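You operate a simulated robot arm through the tools that you are given. There is no shell and no other tool. Be economical: measure what you need, move in short steps, check, and stop when the job is done.

You are at the controls of a simulated robot arm. One attempt, no reset.

JOB
Put one of the frosted bottles from the fittings bench on top of the grease tin there.
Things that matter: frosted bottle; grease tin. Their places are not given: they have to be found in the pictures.

It is judged by the outcome, as a careful person would: the job done as asked, and still so three seconds after it is handed in. It fails if anything else is knocked over, pushed out of place, dropped, spilled or broken.

ROBOT AND FRAMES
A 7-joint arm with a two-finger parallel gripper, fixed in place. Base frame: the origin is at the foot of the arm, x ahead of it, y to its left, z up; the work surface is at about z = 880. Readings come in mm, degrees, newtons and seconds.
With the tool pointing down near the work surface it reaches from about 240 to 680 mm from the base axis. Its first joint turns from -66.0 to 66.0 degrees. Payload 2.4 kg.
Tool frame: the origin (TCP) lies between the finger pads and is the grasp point; the fingertips stand 30 mm ahead of it; z points along the fingers, y is the line along which they close. Largest opening 94 mm; finger width 28, thickness 10; the body of the gripper, 50 by 96 mm, starts 55 mm behind the TCP.
Orientation is that of the tool frame in the base frame, as [roll, pitch, yaw] about the fixed x, y, z axes, in that order (R = Rz(yaw) Ry(pitch) Rx(roll)). With the fingers straight down and closing along the base's y, the tool's x points along the base's -x, its y along +y and its z along -z.

CONTROLS
- The arm moves only by the tool move_arm. Its argument "moves" is a list that holds one entry, the list of rows, each a list of 5 numbers: the finger opening in mm, from 0 to 94, then the shift along the base's x, y, z in mm, then the turn about the base's z in degrees. In form: [[[jaw, dx, dy, dz, spin], ...]]. A call has 1 to 20 rows; each row is the pose to reach, as a shift and turn from the pose commanded when the call began. Each row takes 0.2 s and may step no farther than 50 mm and 8.6 degrees from the row before; otherwise, or with a gripper value out of range, the whole call is refused. Where a pose cannot be reached the arm comes as near as it can. A force on the tool above 40 N (or 10 N above the force at the start of the call, whichever is more), or a blocked arm, ends the call early, and 0.2 s more pass. The fingers move at their own pace (about 153 mm/s each) and stop on an object; they squeeze with about 22 N. The grip force told is the motor's: it shows also when the fingers shut on nothing. Time passes only in rows, and 0.2 s behind the last, so rows that repeat a pose let the fingers close. The reply holds the time, the measured pose of the TCP, the force on the tool along the base axes, the opening and the grip force, in the units named above and with some noise.
- Cameras (640 x 400 px; columns grow to the right, rows downward): "scene" is fixed at [44.1, 483.3, 1441.8]; the picture's right is [-0.68, -0.74, 0.00], its down [-0.45, 0.42, -0.79] and it looks along [0.58, -0.53, -0.61] (base axes); focal length 320 px, centre (320, 200). "wrist" rides on the gripper at [-37, 0, -58] in the tool frame; the picture's right is [0.00, -1.00, 0.00], its down [0.97, 0.00, -0.24] and it looks along [0.24, 0.00, 0.97] (tool axes); focal length 218 px, centre (320, 200).
- grab_frame(camera): a new picture of that camera. The clock stands still meanwhile.
- point_at(camera, pixels): for up to 12 pixels [column, row] of the newest picture of that camera ("zoom" is the newest enlarged one), the place [x, y, z] in the base frame of the surface seen there, good to about 2 mm. The clock stands still meanwhile.
- close_up(camera, box): a new picture of the part [left, top, right, bottom] of that camera's present view, enlarged. The clock stands still meanwhile.
- finish_job(): hands the job in; it is judged then, once.

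Keep the steps short. Do not move on a guess: measure, check each grasp and each placing, and mend mistakes. In all there are 60 turns and 22 pictures (those below and enlarged ones count). Leave the gripper open and the arm clear of the work at the hand-in unless told otherwise, and finish with a single line.

The tools are called after "Request:" as a command line: name --argument value ..., lists and objects as JSON in quotes. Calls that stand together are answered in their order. move_arm: Moves the arm, as the interface text tells. Its arguments: {"type":"object","properties":{"moves":{"type":"array","items":{"type":"array","items":{"type":"array","items":{"type":"number"}}}}},"required":["moves"]} The other tools are called the same way: grab_frame (camera) takes a picture; point_at (camera, pixels) gives the place of the surface under pixels of a picture; close_up (camera, box) takes an enlarged picture of a part of a camera's view; finish_job () hands the job in.

At the start:

```text
clock: 0.0
tcp_pos: [334.8, 123.0, 1240.1]
tool_rot: [-180.0, 0.0, 180.0]
force: [0.2, -0.4, 0.0]
gripper_width: 94.0
finger_force: 0.0
```

scene: 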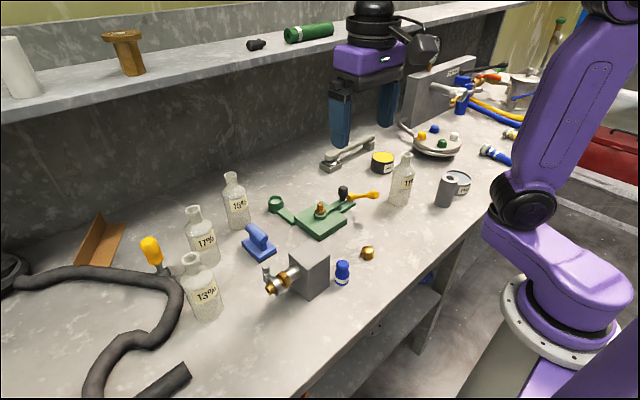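
wrist: 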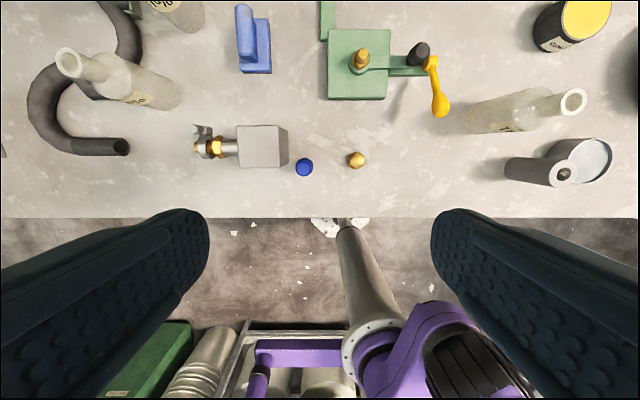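

I see four labelled bottles and two tins, one yellow-topped near (382,162) and one grey near (458,183). I'll enlarge these to read the labels.

Request:
close_up --camera "scene" --box '[350, 130, 490, 218]'

Request:
close_up --camera "scene" --box '[140, 160, 300, 330]'

```text
4.55 times, centred on (420, 174) of scene
```

zoom: 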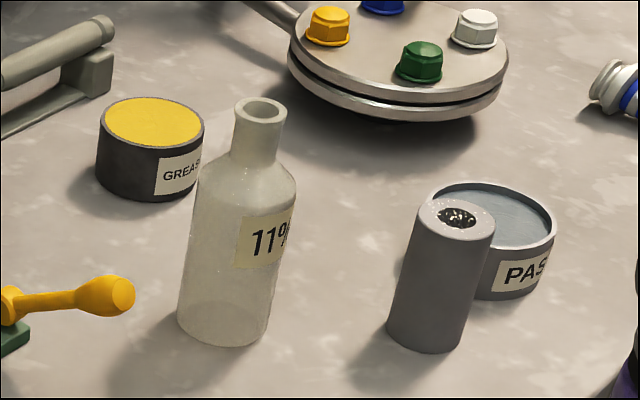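

```text
2.35 times, centred on (220, 245) of scene
```

zoom: 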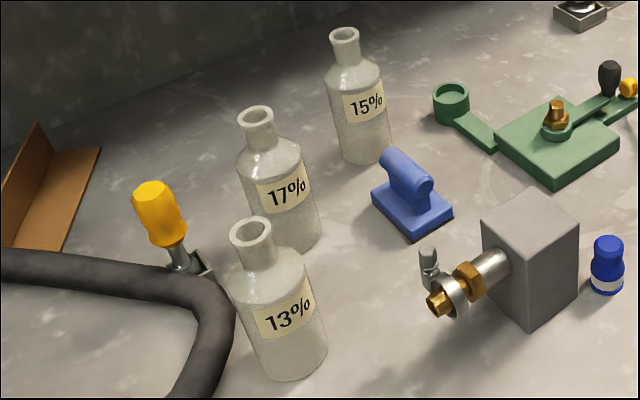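

The yellow-topped tin reads GREASE and the grey one PASTE. The 11% bottle is nearest and stands fairly free. I'll measure both from the scene and wrist pictures.

Request:
point_at --camera "scene" --pixels '[[383, 156], [374, 157], [392, 158], [383, 152], [383, 161], [380, 170], [406, 155], [401, 172], [397, 203], [392, 185], [412, 185], [448, 180]]'

Request:
point_at --camera "wrist" --pixels '[[573, 94], [573, 90], [561, 103], [587, 103], [573, 117], [500, 110], [585, 20], [563, 20], [608, 18], [585, 2], [585, 38], [470, 118]]'

```text
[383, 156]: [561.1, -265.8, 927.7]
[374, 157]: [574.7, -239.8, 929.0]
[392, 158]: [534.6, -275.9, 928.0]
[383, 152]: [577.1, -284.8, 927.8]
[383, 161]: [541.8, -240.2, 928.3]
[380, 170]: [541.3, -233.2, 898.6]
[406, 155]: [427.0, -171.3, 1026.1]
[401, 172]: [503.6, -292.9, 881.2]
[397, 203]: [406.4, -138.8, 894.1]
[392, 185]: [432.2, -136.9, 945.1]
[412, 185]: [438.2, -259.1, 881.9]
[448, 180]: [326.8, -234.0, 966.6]
```

```text
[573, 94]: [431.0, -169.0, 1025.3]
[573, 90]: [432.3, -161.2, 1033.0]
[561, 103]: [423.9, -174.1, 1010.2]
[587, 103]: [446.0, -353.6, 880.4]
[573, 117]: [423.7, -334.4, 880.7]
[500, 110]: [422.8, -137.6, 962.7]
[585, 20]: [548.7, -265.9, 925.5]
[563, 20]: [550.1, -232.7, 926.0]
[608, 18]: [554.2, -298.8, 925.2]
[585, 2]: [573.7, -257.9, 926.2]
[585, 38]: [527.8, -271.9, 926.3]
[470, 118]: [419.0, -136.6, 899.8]
```

The tin top is at z≈927, centred near (551,-265). The 11% bottle's mouth is near (425,-162), z≈1033. I'll move above the bottle at z≈1170 to measure its neck, and also check how far the shelf sticks out.

Request:
point_at --camera "scene" --pixels '[[300, 50], [470, 25], [440, 65], [425, 95], [437, 143], [345, 155], [375, 195], [443, 55]]'

Request:
move_arm --moves '[[[94, 12, -40, -10, 0], [94, 24, -80, -20, 0], [94, 36, -120, -30, 0], [94, 48, -160, -40, 0], [94, 60, -200, -50, 0], [94, 72, -240, -60, 0], [94, 85, -285, -70, 0], [94, 85, -285, -70, 0]]]'

Request:
grab_frame --camera "wrist"

```text
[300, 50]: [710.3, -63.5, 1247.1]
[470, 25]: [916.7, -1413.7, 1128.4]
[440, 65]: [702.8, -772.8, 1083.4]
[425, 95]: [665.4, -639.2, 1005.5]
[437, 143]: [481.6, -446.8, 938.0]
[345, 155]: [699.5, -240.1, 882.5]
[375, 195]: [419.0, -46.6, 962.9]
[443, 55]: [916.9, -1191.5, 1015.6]
```

```text
clock: 1.8
tcp_pos: [419.2, -163.6, 1170.8]
tool_rot: [-180.0, 0.0, 179.9]
force: [0.0, -0.2, 0.5]
gripper_width: 94.0
finger_force: 0.0
```

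```text
17 pictures are left
```

wrist: 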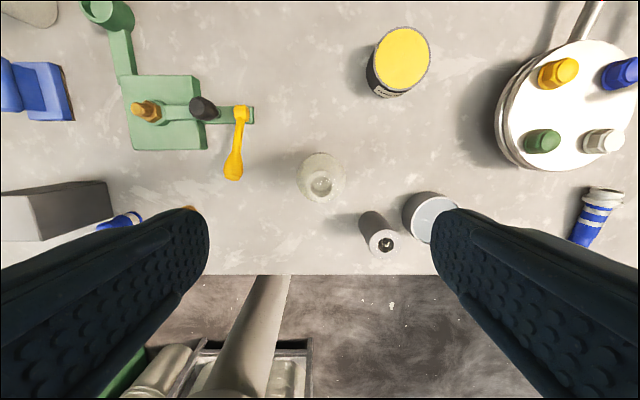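

The bottle is centred at (321,180). I'll enlarge it and the tin to find the edges.

Request:
close_up --camera "wrist" --box '[272, 147, 368, 207]'

Request:
point_at --camera "wrist" --pixels '[[401, 58], [377, 58], [427, 58], [401, 32], [401, 84], [402, 60], [384, 38], [420, 78]]'

```text
6.67 times, centred on (320, 177) of wrist
```

zoom: 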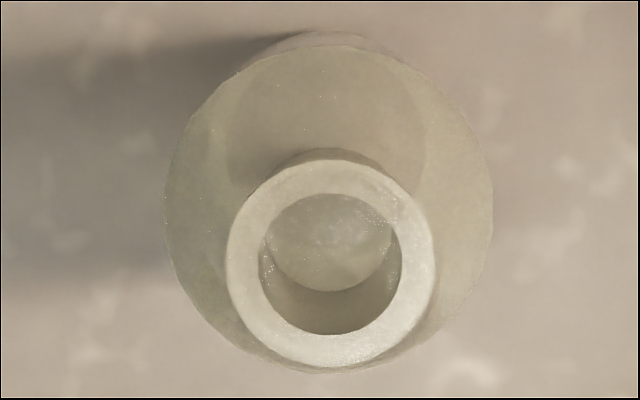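

```text
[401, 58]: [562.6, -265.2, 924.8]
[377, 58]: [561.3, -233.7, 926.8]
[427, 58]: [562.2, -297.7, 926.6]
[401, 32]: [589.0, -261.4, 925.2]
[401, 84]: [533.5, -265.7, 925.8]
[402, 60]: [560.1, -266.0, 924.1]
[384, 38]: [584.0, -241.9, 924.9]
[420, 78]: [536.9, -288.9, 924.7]
```

Next I'll measure the rim and shoulder of the bottle in this enlargement.

Request:
point_at --camera "zoom" --pixels '[[240, 265], [420, 265], [330, 178], [330, 350], [172, 200], [484, 200], [330, 60], [330, 155], [225, 150], [445, 150], [200, 120], [410, 110]]'

Request:
close_up --camera "wrist" --box '[352, 17, 448, 107]'

```text
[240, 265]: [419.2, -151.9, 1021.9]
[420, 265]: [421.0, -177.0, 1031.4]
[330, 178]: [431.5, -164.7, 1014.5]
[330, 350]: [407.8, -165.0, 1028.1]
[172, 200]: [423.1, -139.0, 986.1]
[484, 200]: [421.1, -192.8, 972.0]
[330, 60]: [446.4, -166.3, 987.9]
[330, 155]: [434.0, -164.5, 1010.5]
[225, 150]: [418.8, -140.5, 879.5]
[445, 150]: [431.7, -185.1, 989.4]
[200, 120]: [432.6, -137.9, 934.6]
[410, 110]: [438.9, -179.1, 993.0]
```

```text
4.44 times, centred on (400, 62) of wrist
```

zoom: 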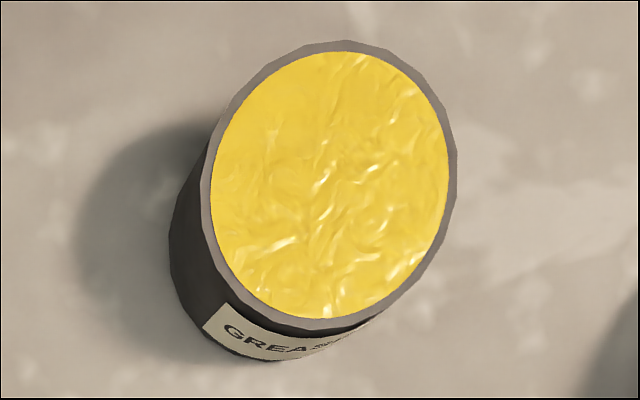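

The bottle axis is near (420.5,-164.8). Now I'll measure the tin's rim and grease surface.

Request:
point_at --camera "zoom" --pixels '[[206, 190], [453, 170], [340, 45], [322, 323], [232, 105], [432, 90], [240, 290], [425, 258], [330, 180], [216, 190], [444, 170], [330, 300]]'

Request:
close_up --camera "scene" --box '[365, 140, 425, 215]'

```text
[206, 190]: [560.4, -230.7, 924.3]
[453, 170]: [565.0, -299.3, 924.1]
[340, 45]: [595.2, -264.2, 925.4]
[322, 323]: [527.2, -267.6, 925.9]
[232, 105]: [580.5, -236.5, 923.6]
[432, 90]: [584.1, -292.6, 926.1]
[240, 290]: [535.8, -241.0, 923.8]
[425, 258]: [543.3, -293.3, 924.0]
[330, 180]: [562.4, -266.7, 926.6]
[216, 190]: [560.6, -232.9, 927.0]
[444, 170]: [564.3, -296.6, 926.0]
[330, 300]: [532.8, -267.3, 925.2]
```

```text
5.33 times, centred on (395, 178) of scene
```

zoom: 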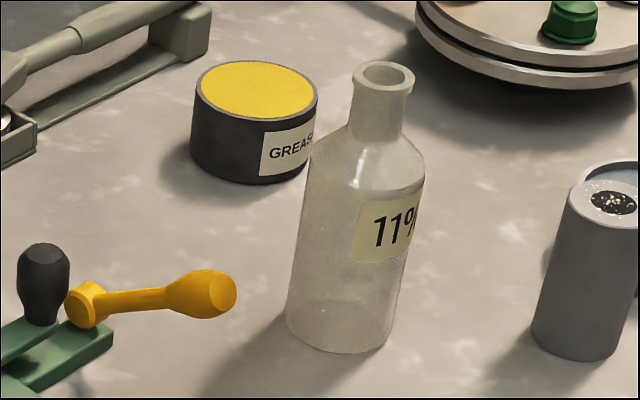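

The tin's centre is about (561,-265.5), with its top at about z=926 and a diameter of about 69. The bottle is about 57 across with its shoulder at about z=977. I'll descend with open fingers to TCP z≈982, which keeps the palm above the mouth and puts the fingertips on the upper body. I won't close yet.

Request:
move_arm --moves '[[[94, 1, -2, -40, 0], [94, 1, -2, -80, 0], [94, 1, -2, -120, 0], [94, 1, -2, -145, 0], [94, 1, -2, -170, 0], [94, 1, -2, -188, 0], [94, 1, -2, -188, 0]]]'

Request:
grab_frame --camera "scene"

```text
clock: 3.4
tcp_pos: [419.3, -165.0, 981.2]
tool_rot: [180.0, 0.1, -179.9]
force: [-0.1, 0.1, -0.4]
gripper_width: 94.0
finger_force: 0.1
```

```text
13 pictures are left
```

scene: 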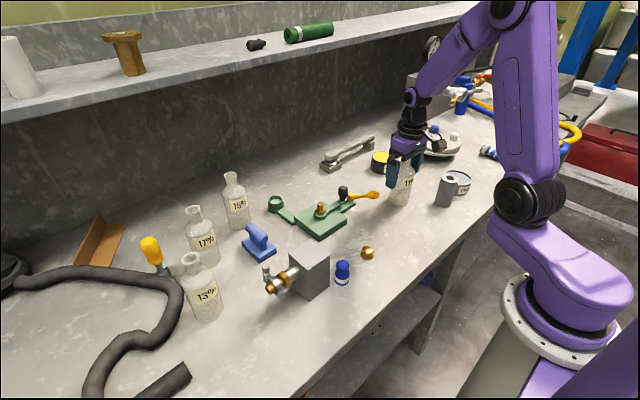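

No contact, and the fingers straddle the bottle. I'll close on it in stages, holding still so the grip can settle.

Request:
move_arm --moves '[[[75, 0, 0, 0, 0], [64, 0, 0, 0, 0], [50, 0, 0, 0, 0], [40, 0, 0, 0, 0], [40, 0, 0, 0, 0]]]'

Request:
close_up --camera "scene" --box '[365, 130, 445, 215]'

```text
clock: 4.6
tcp_pos: [420.3, -165.2, 982.7]
tool_rot: [179.9, 0.1, 180.0]
force: [0.0, -0.7, -0.1]
gripper_width: 55.1
finger_force: 21.8
```

```text
4.71 times, centred on (405, 172) of scene
```

zoom: 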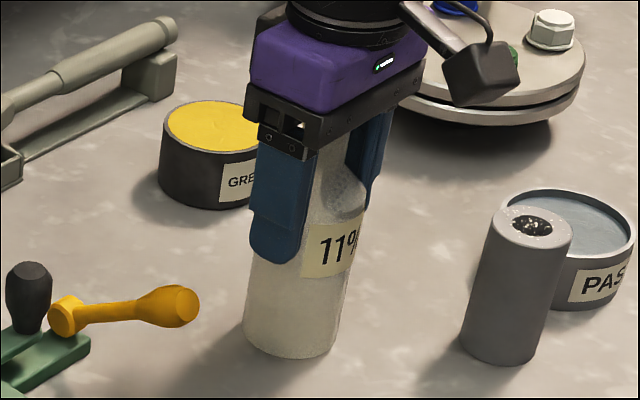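

Gripped at 55 mm with 22 N, and the bottle is upright. I'll lift it slowly by 80 mm.

Request:
move_arm --moves '[[[40, 0, 0, 5, 0], [40, 0, 0, 15, 0], [40, 0, 0, 30, 0], [40, 0, 0, 50, 0], [40, 0, 0, 68, 0], [40, 0, 0, 80, 0], [40, 0, 0, 80, 0]]]'

Request:
close_up --camera "scene" --box '[355, 90, 455, 215]'

```text
clock: 6.2
tcp_pos: [420.8, -164.9, 1062.1]
tool_rot: [-180.0, 0.0, -180.0]
force: [-0.8, -0.2, -1.2]
gripper_width: 55.1
finger_force: 22.4
```

```text
3.20 times, centred on (405, 152) of scene
```

zoom: 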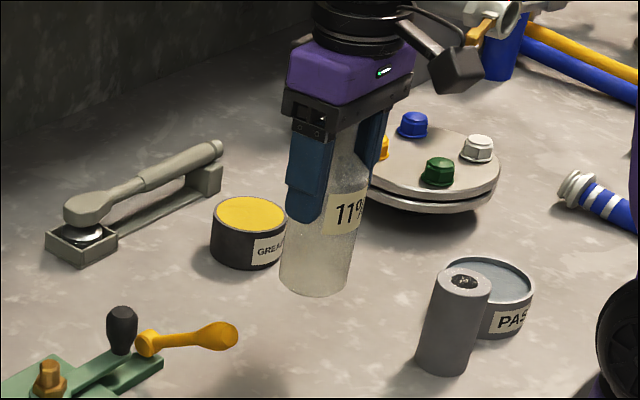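

It's held firmly and upright. I'll carry it smoothly over the tin at this height.

Request:
move_arm --moves '[[[40, 6, -4, 0, 0], [40, 18, -13, 0, 0], [40, 35, -25, 0, 0], [40, 53, -38, 0, 0], [40, 71, -51, 0, 0], [40, 89, -64, 0, 0], [40, 107, -77, 0, 0], [40, 122, -88, 0, 0], [40, 134, -97, 0, 0], [40, 140, -101, 0, 0], [40, 140, -101, 0, 0]]]'

Request:
close_up --camera "scene" --box '[345, 70, 445, 185]'

Request:
grab_frame --camera "wrist"

```text
clock: 8.6
tcp_pos: [560.4, -266.9, 1063.3]
tool_rot: [180.0, 0.0, 180.0]
force: [0.8, -1.1, -1.0]
gripper_width: 55.2
finger_force: 22.2
```

```text
3.48 times, centred on (395, 128) of scene
```

zoom: 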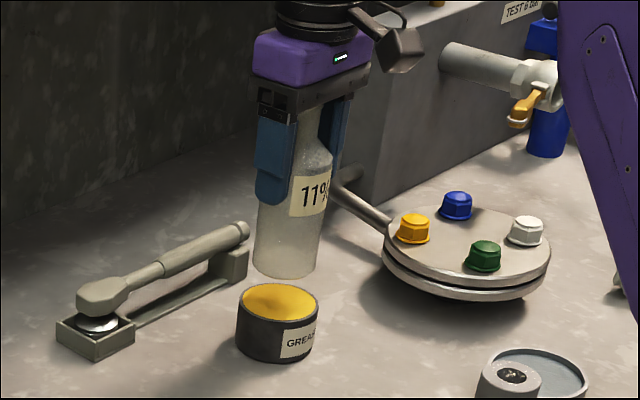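

```text
9 pictures are left
```

wrist: 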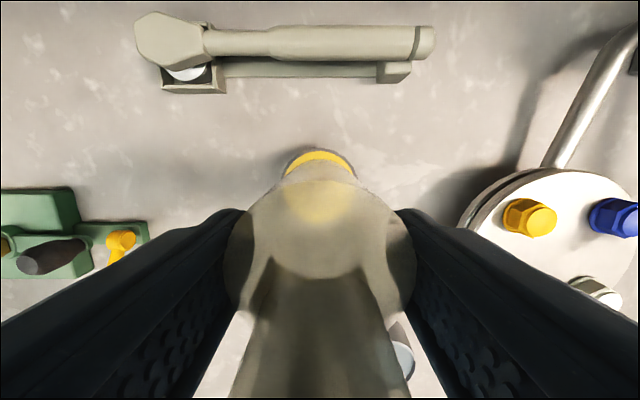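

It looks aligned: the tin is centred at column 320 and the base sits about 33 mm above the tin. I'll lower it 27 mm and check the gap.

Request:
move_arm --moves '[[[40, 0.5, 0.5, -6, 0], [40, 0.5, 0.5, -14, 0], [40, 0.5, 0.5, -21, 0], [40, 0.5, 0.5, -25, 0], [40, 0.5, 0.5, -27, 0], [40, 0.5, 0.5, -27, 0]]]'

Request:
close_up --camera "scene" --box '[350, 115, 420, 185]'

```text
clock: 10.0
tcp_pos: [561.6, -264.9, 1035.1]
tool_rot: [-180.0, 0.0, 180.0]
force: [0.2, 0.2, -0.5]
gripper_width: 55.0
finger_force: 22.3
```

```text
5.71 times, centred on (385, 150) of scene
```

zoom: 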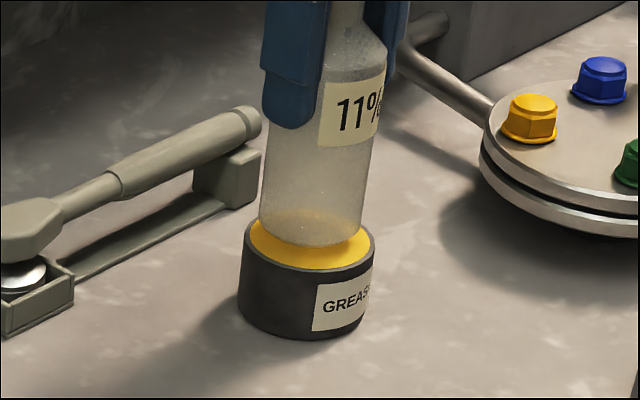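

The base is centred just above the tin, with a gap of roughly 6–7 mm. I'll lower it in 1 mm steps and watch the force.

Request:
move_arm --moves '[[[40, 0, 0, -2, 0], [40, 0, 0, -3, 0], [40, 0, 0, -4, 0], [40, 0, 0, -5, 0], [40, 0, 0, -5, 0]]]'

```text
clock: 11.2
tcp_pos: [561.3, -265.9, 1030.2]
tool_rot: [-180.0, 0.0, 179.9]
force: [0.6, -0.3, -0.4]
gripper_width: 55.1
finger_force: 22.3
```

No contact yet (force -0.4 N). I'll go down 1 mm at a time.

Request:
move_arm --moves '[[[40, 0, 0, -0.5, 0], [40, 0, 0, -1, 0], [40, 0, 0, -1, 0]]]'

Request:
move_arm --moves '[[[40, 0, 0, -0.5, 0], [40, 0, 0, -1, 0], [40, 0, 0, -1, 0]]]'

```text
clock: 12.0
tcp_pos: [560.9, -263.1, 1029.5]
tool_rot: [179.9, -0.1, -180.0]
force: [-1.0, 0.0, -0.8]
gripper_width: 55.1
finger_force: 21.7
```

```text
clock: 12.8
tcp_pos: [561.4, -264.6, 1027.5]
tool_rot: [180.0, 0.0, 180.0]
force: [-0.8, -0.2, 1.1]
gripper_width: 55.1
finger_force: 22.1
```

The force is up slightly, to +1.1 N. I'll go another millimetre to confirm.

Request:
move_arm --moves '[[[40, 0, 0, -0.5, 0], [40, 0, 0, -0.5, 0], [40, 0, 0, -0.5, 0]]]'

```text
clock: 13.6
tcp_pos: [560.2, -265.9, 1027.7]
tool_rot: [-180.0, 0.0, -179.9]
force: [-0.4, 0.6, 4.8]
gripper_width: 55.1
finger_force: 21.9
```

Contact is clear at 4.8 N upward, so the bottle is seated. I'll open the fingers gradually without moving the arm, then look.

Request:
move_arm --moves '[[[54, 0, 0, 0, 0], [57, 0, 0, 0, 0], [62, 0, 0, 0, 0], [75, 0, 0, 0, 0], [90, 0, 0, 0, 0], [90, 0, 0, 0, 0]]]'

Request:
close_up --camera "scene" --box '[345, 90, 425, 185]'

```text
clock: 15.0
tcp_pos: [560.9, -264.4, 1028.0]
tool_rot: [179.9, -0.1, -179.9]
force: [0.8, 0.0, 0.2]
gripper_width: 89.9
finger_force: 0.0
```

```text
4.21 times, centred on (385, 138) of scene
```

zoom: 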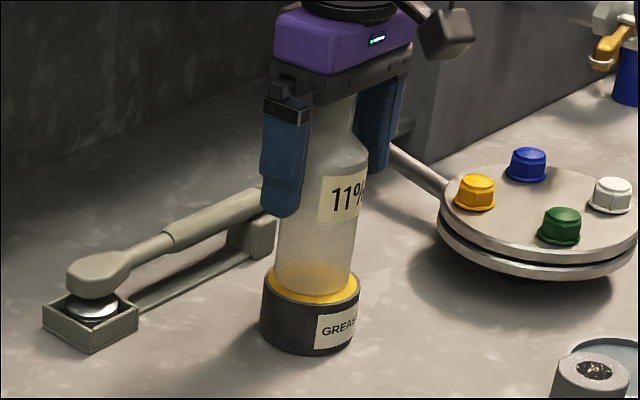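

The bottle stands upright on its own, on the tin, with the fingers clear. I'll retreat straight up 130 mm, then back.

Request:
move_arm --moves '[[[90, 0, 0, 15, 0], [90, 0, 0, 35, 0], [90, 0, 0, 60, 0], [90, 0, 0, 90, 0], [90, 0, 0, 125, 0], [90, -30, 20, 140, 0], [90, -70, 45, 150, 0], [90, -110, 70, 160, 0], [90, -110, 70, 160, 0]]]'

Request:
grab_frame --camera "scene"

Request:
close_up --camera "scene" --box '[345, 90, 425, 185]'

```text
clock: 17.0
tcp_pos: [449.4, -196.6, 1187.8]
tool_rot: [-180.0, 0.0, -180.0]
force: [-0.6, -0.3, 0.6]
gripper_width: 90.1
finger_force: 0.1
```

```text
6 pictures are left
```

scene: 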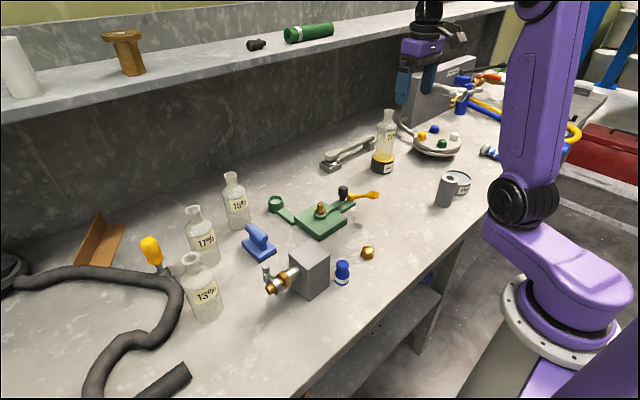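

```text
4.21 times, centred on (385, 138) of scene
```

zoom: 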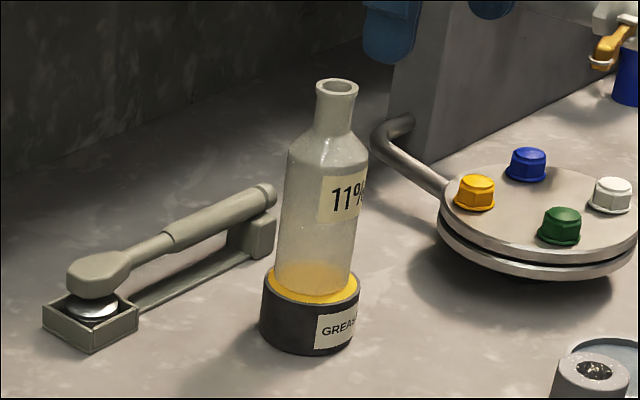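

The bottle stands upright and centred on the grease tin, nothing else has moved, and the arm is clear with the gripper open. I'll hand it in.

Request:
finish_job

```text
The job is handed in.
```

The 11% frosted bottle is standing upright on top of the grease tin, with the gripper open, the arm clear and nothing else disturbed.
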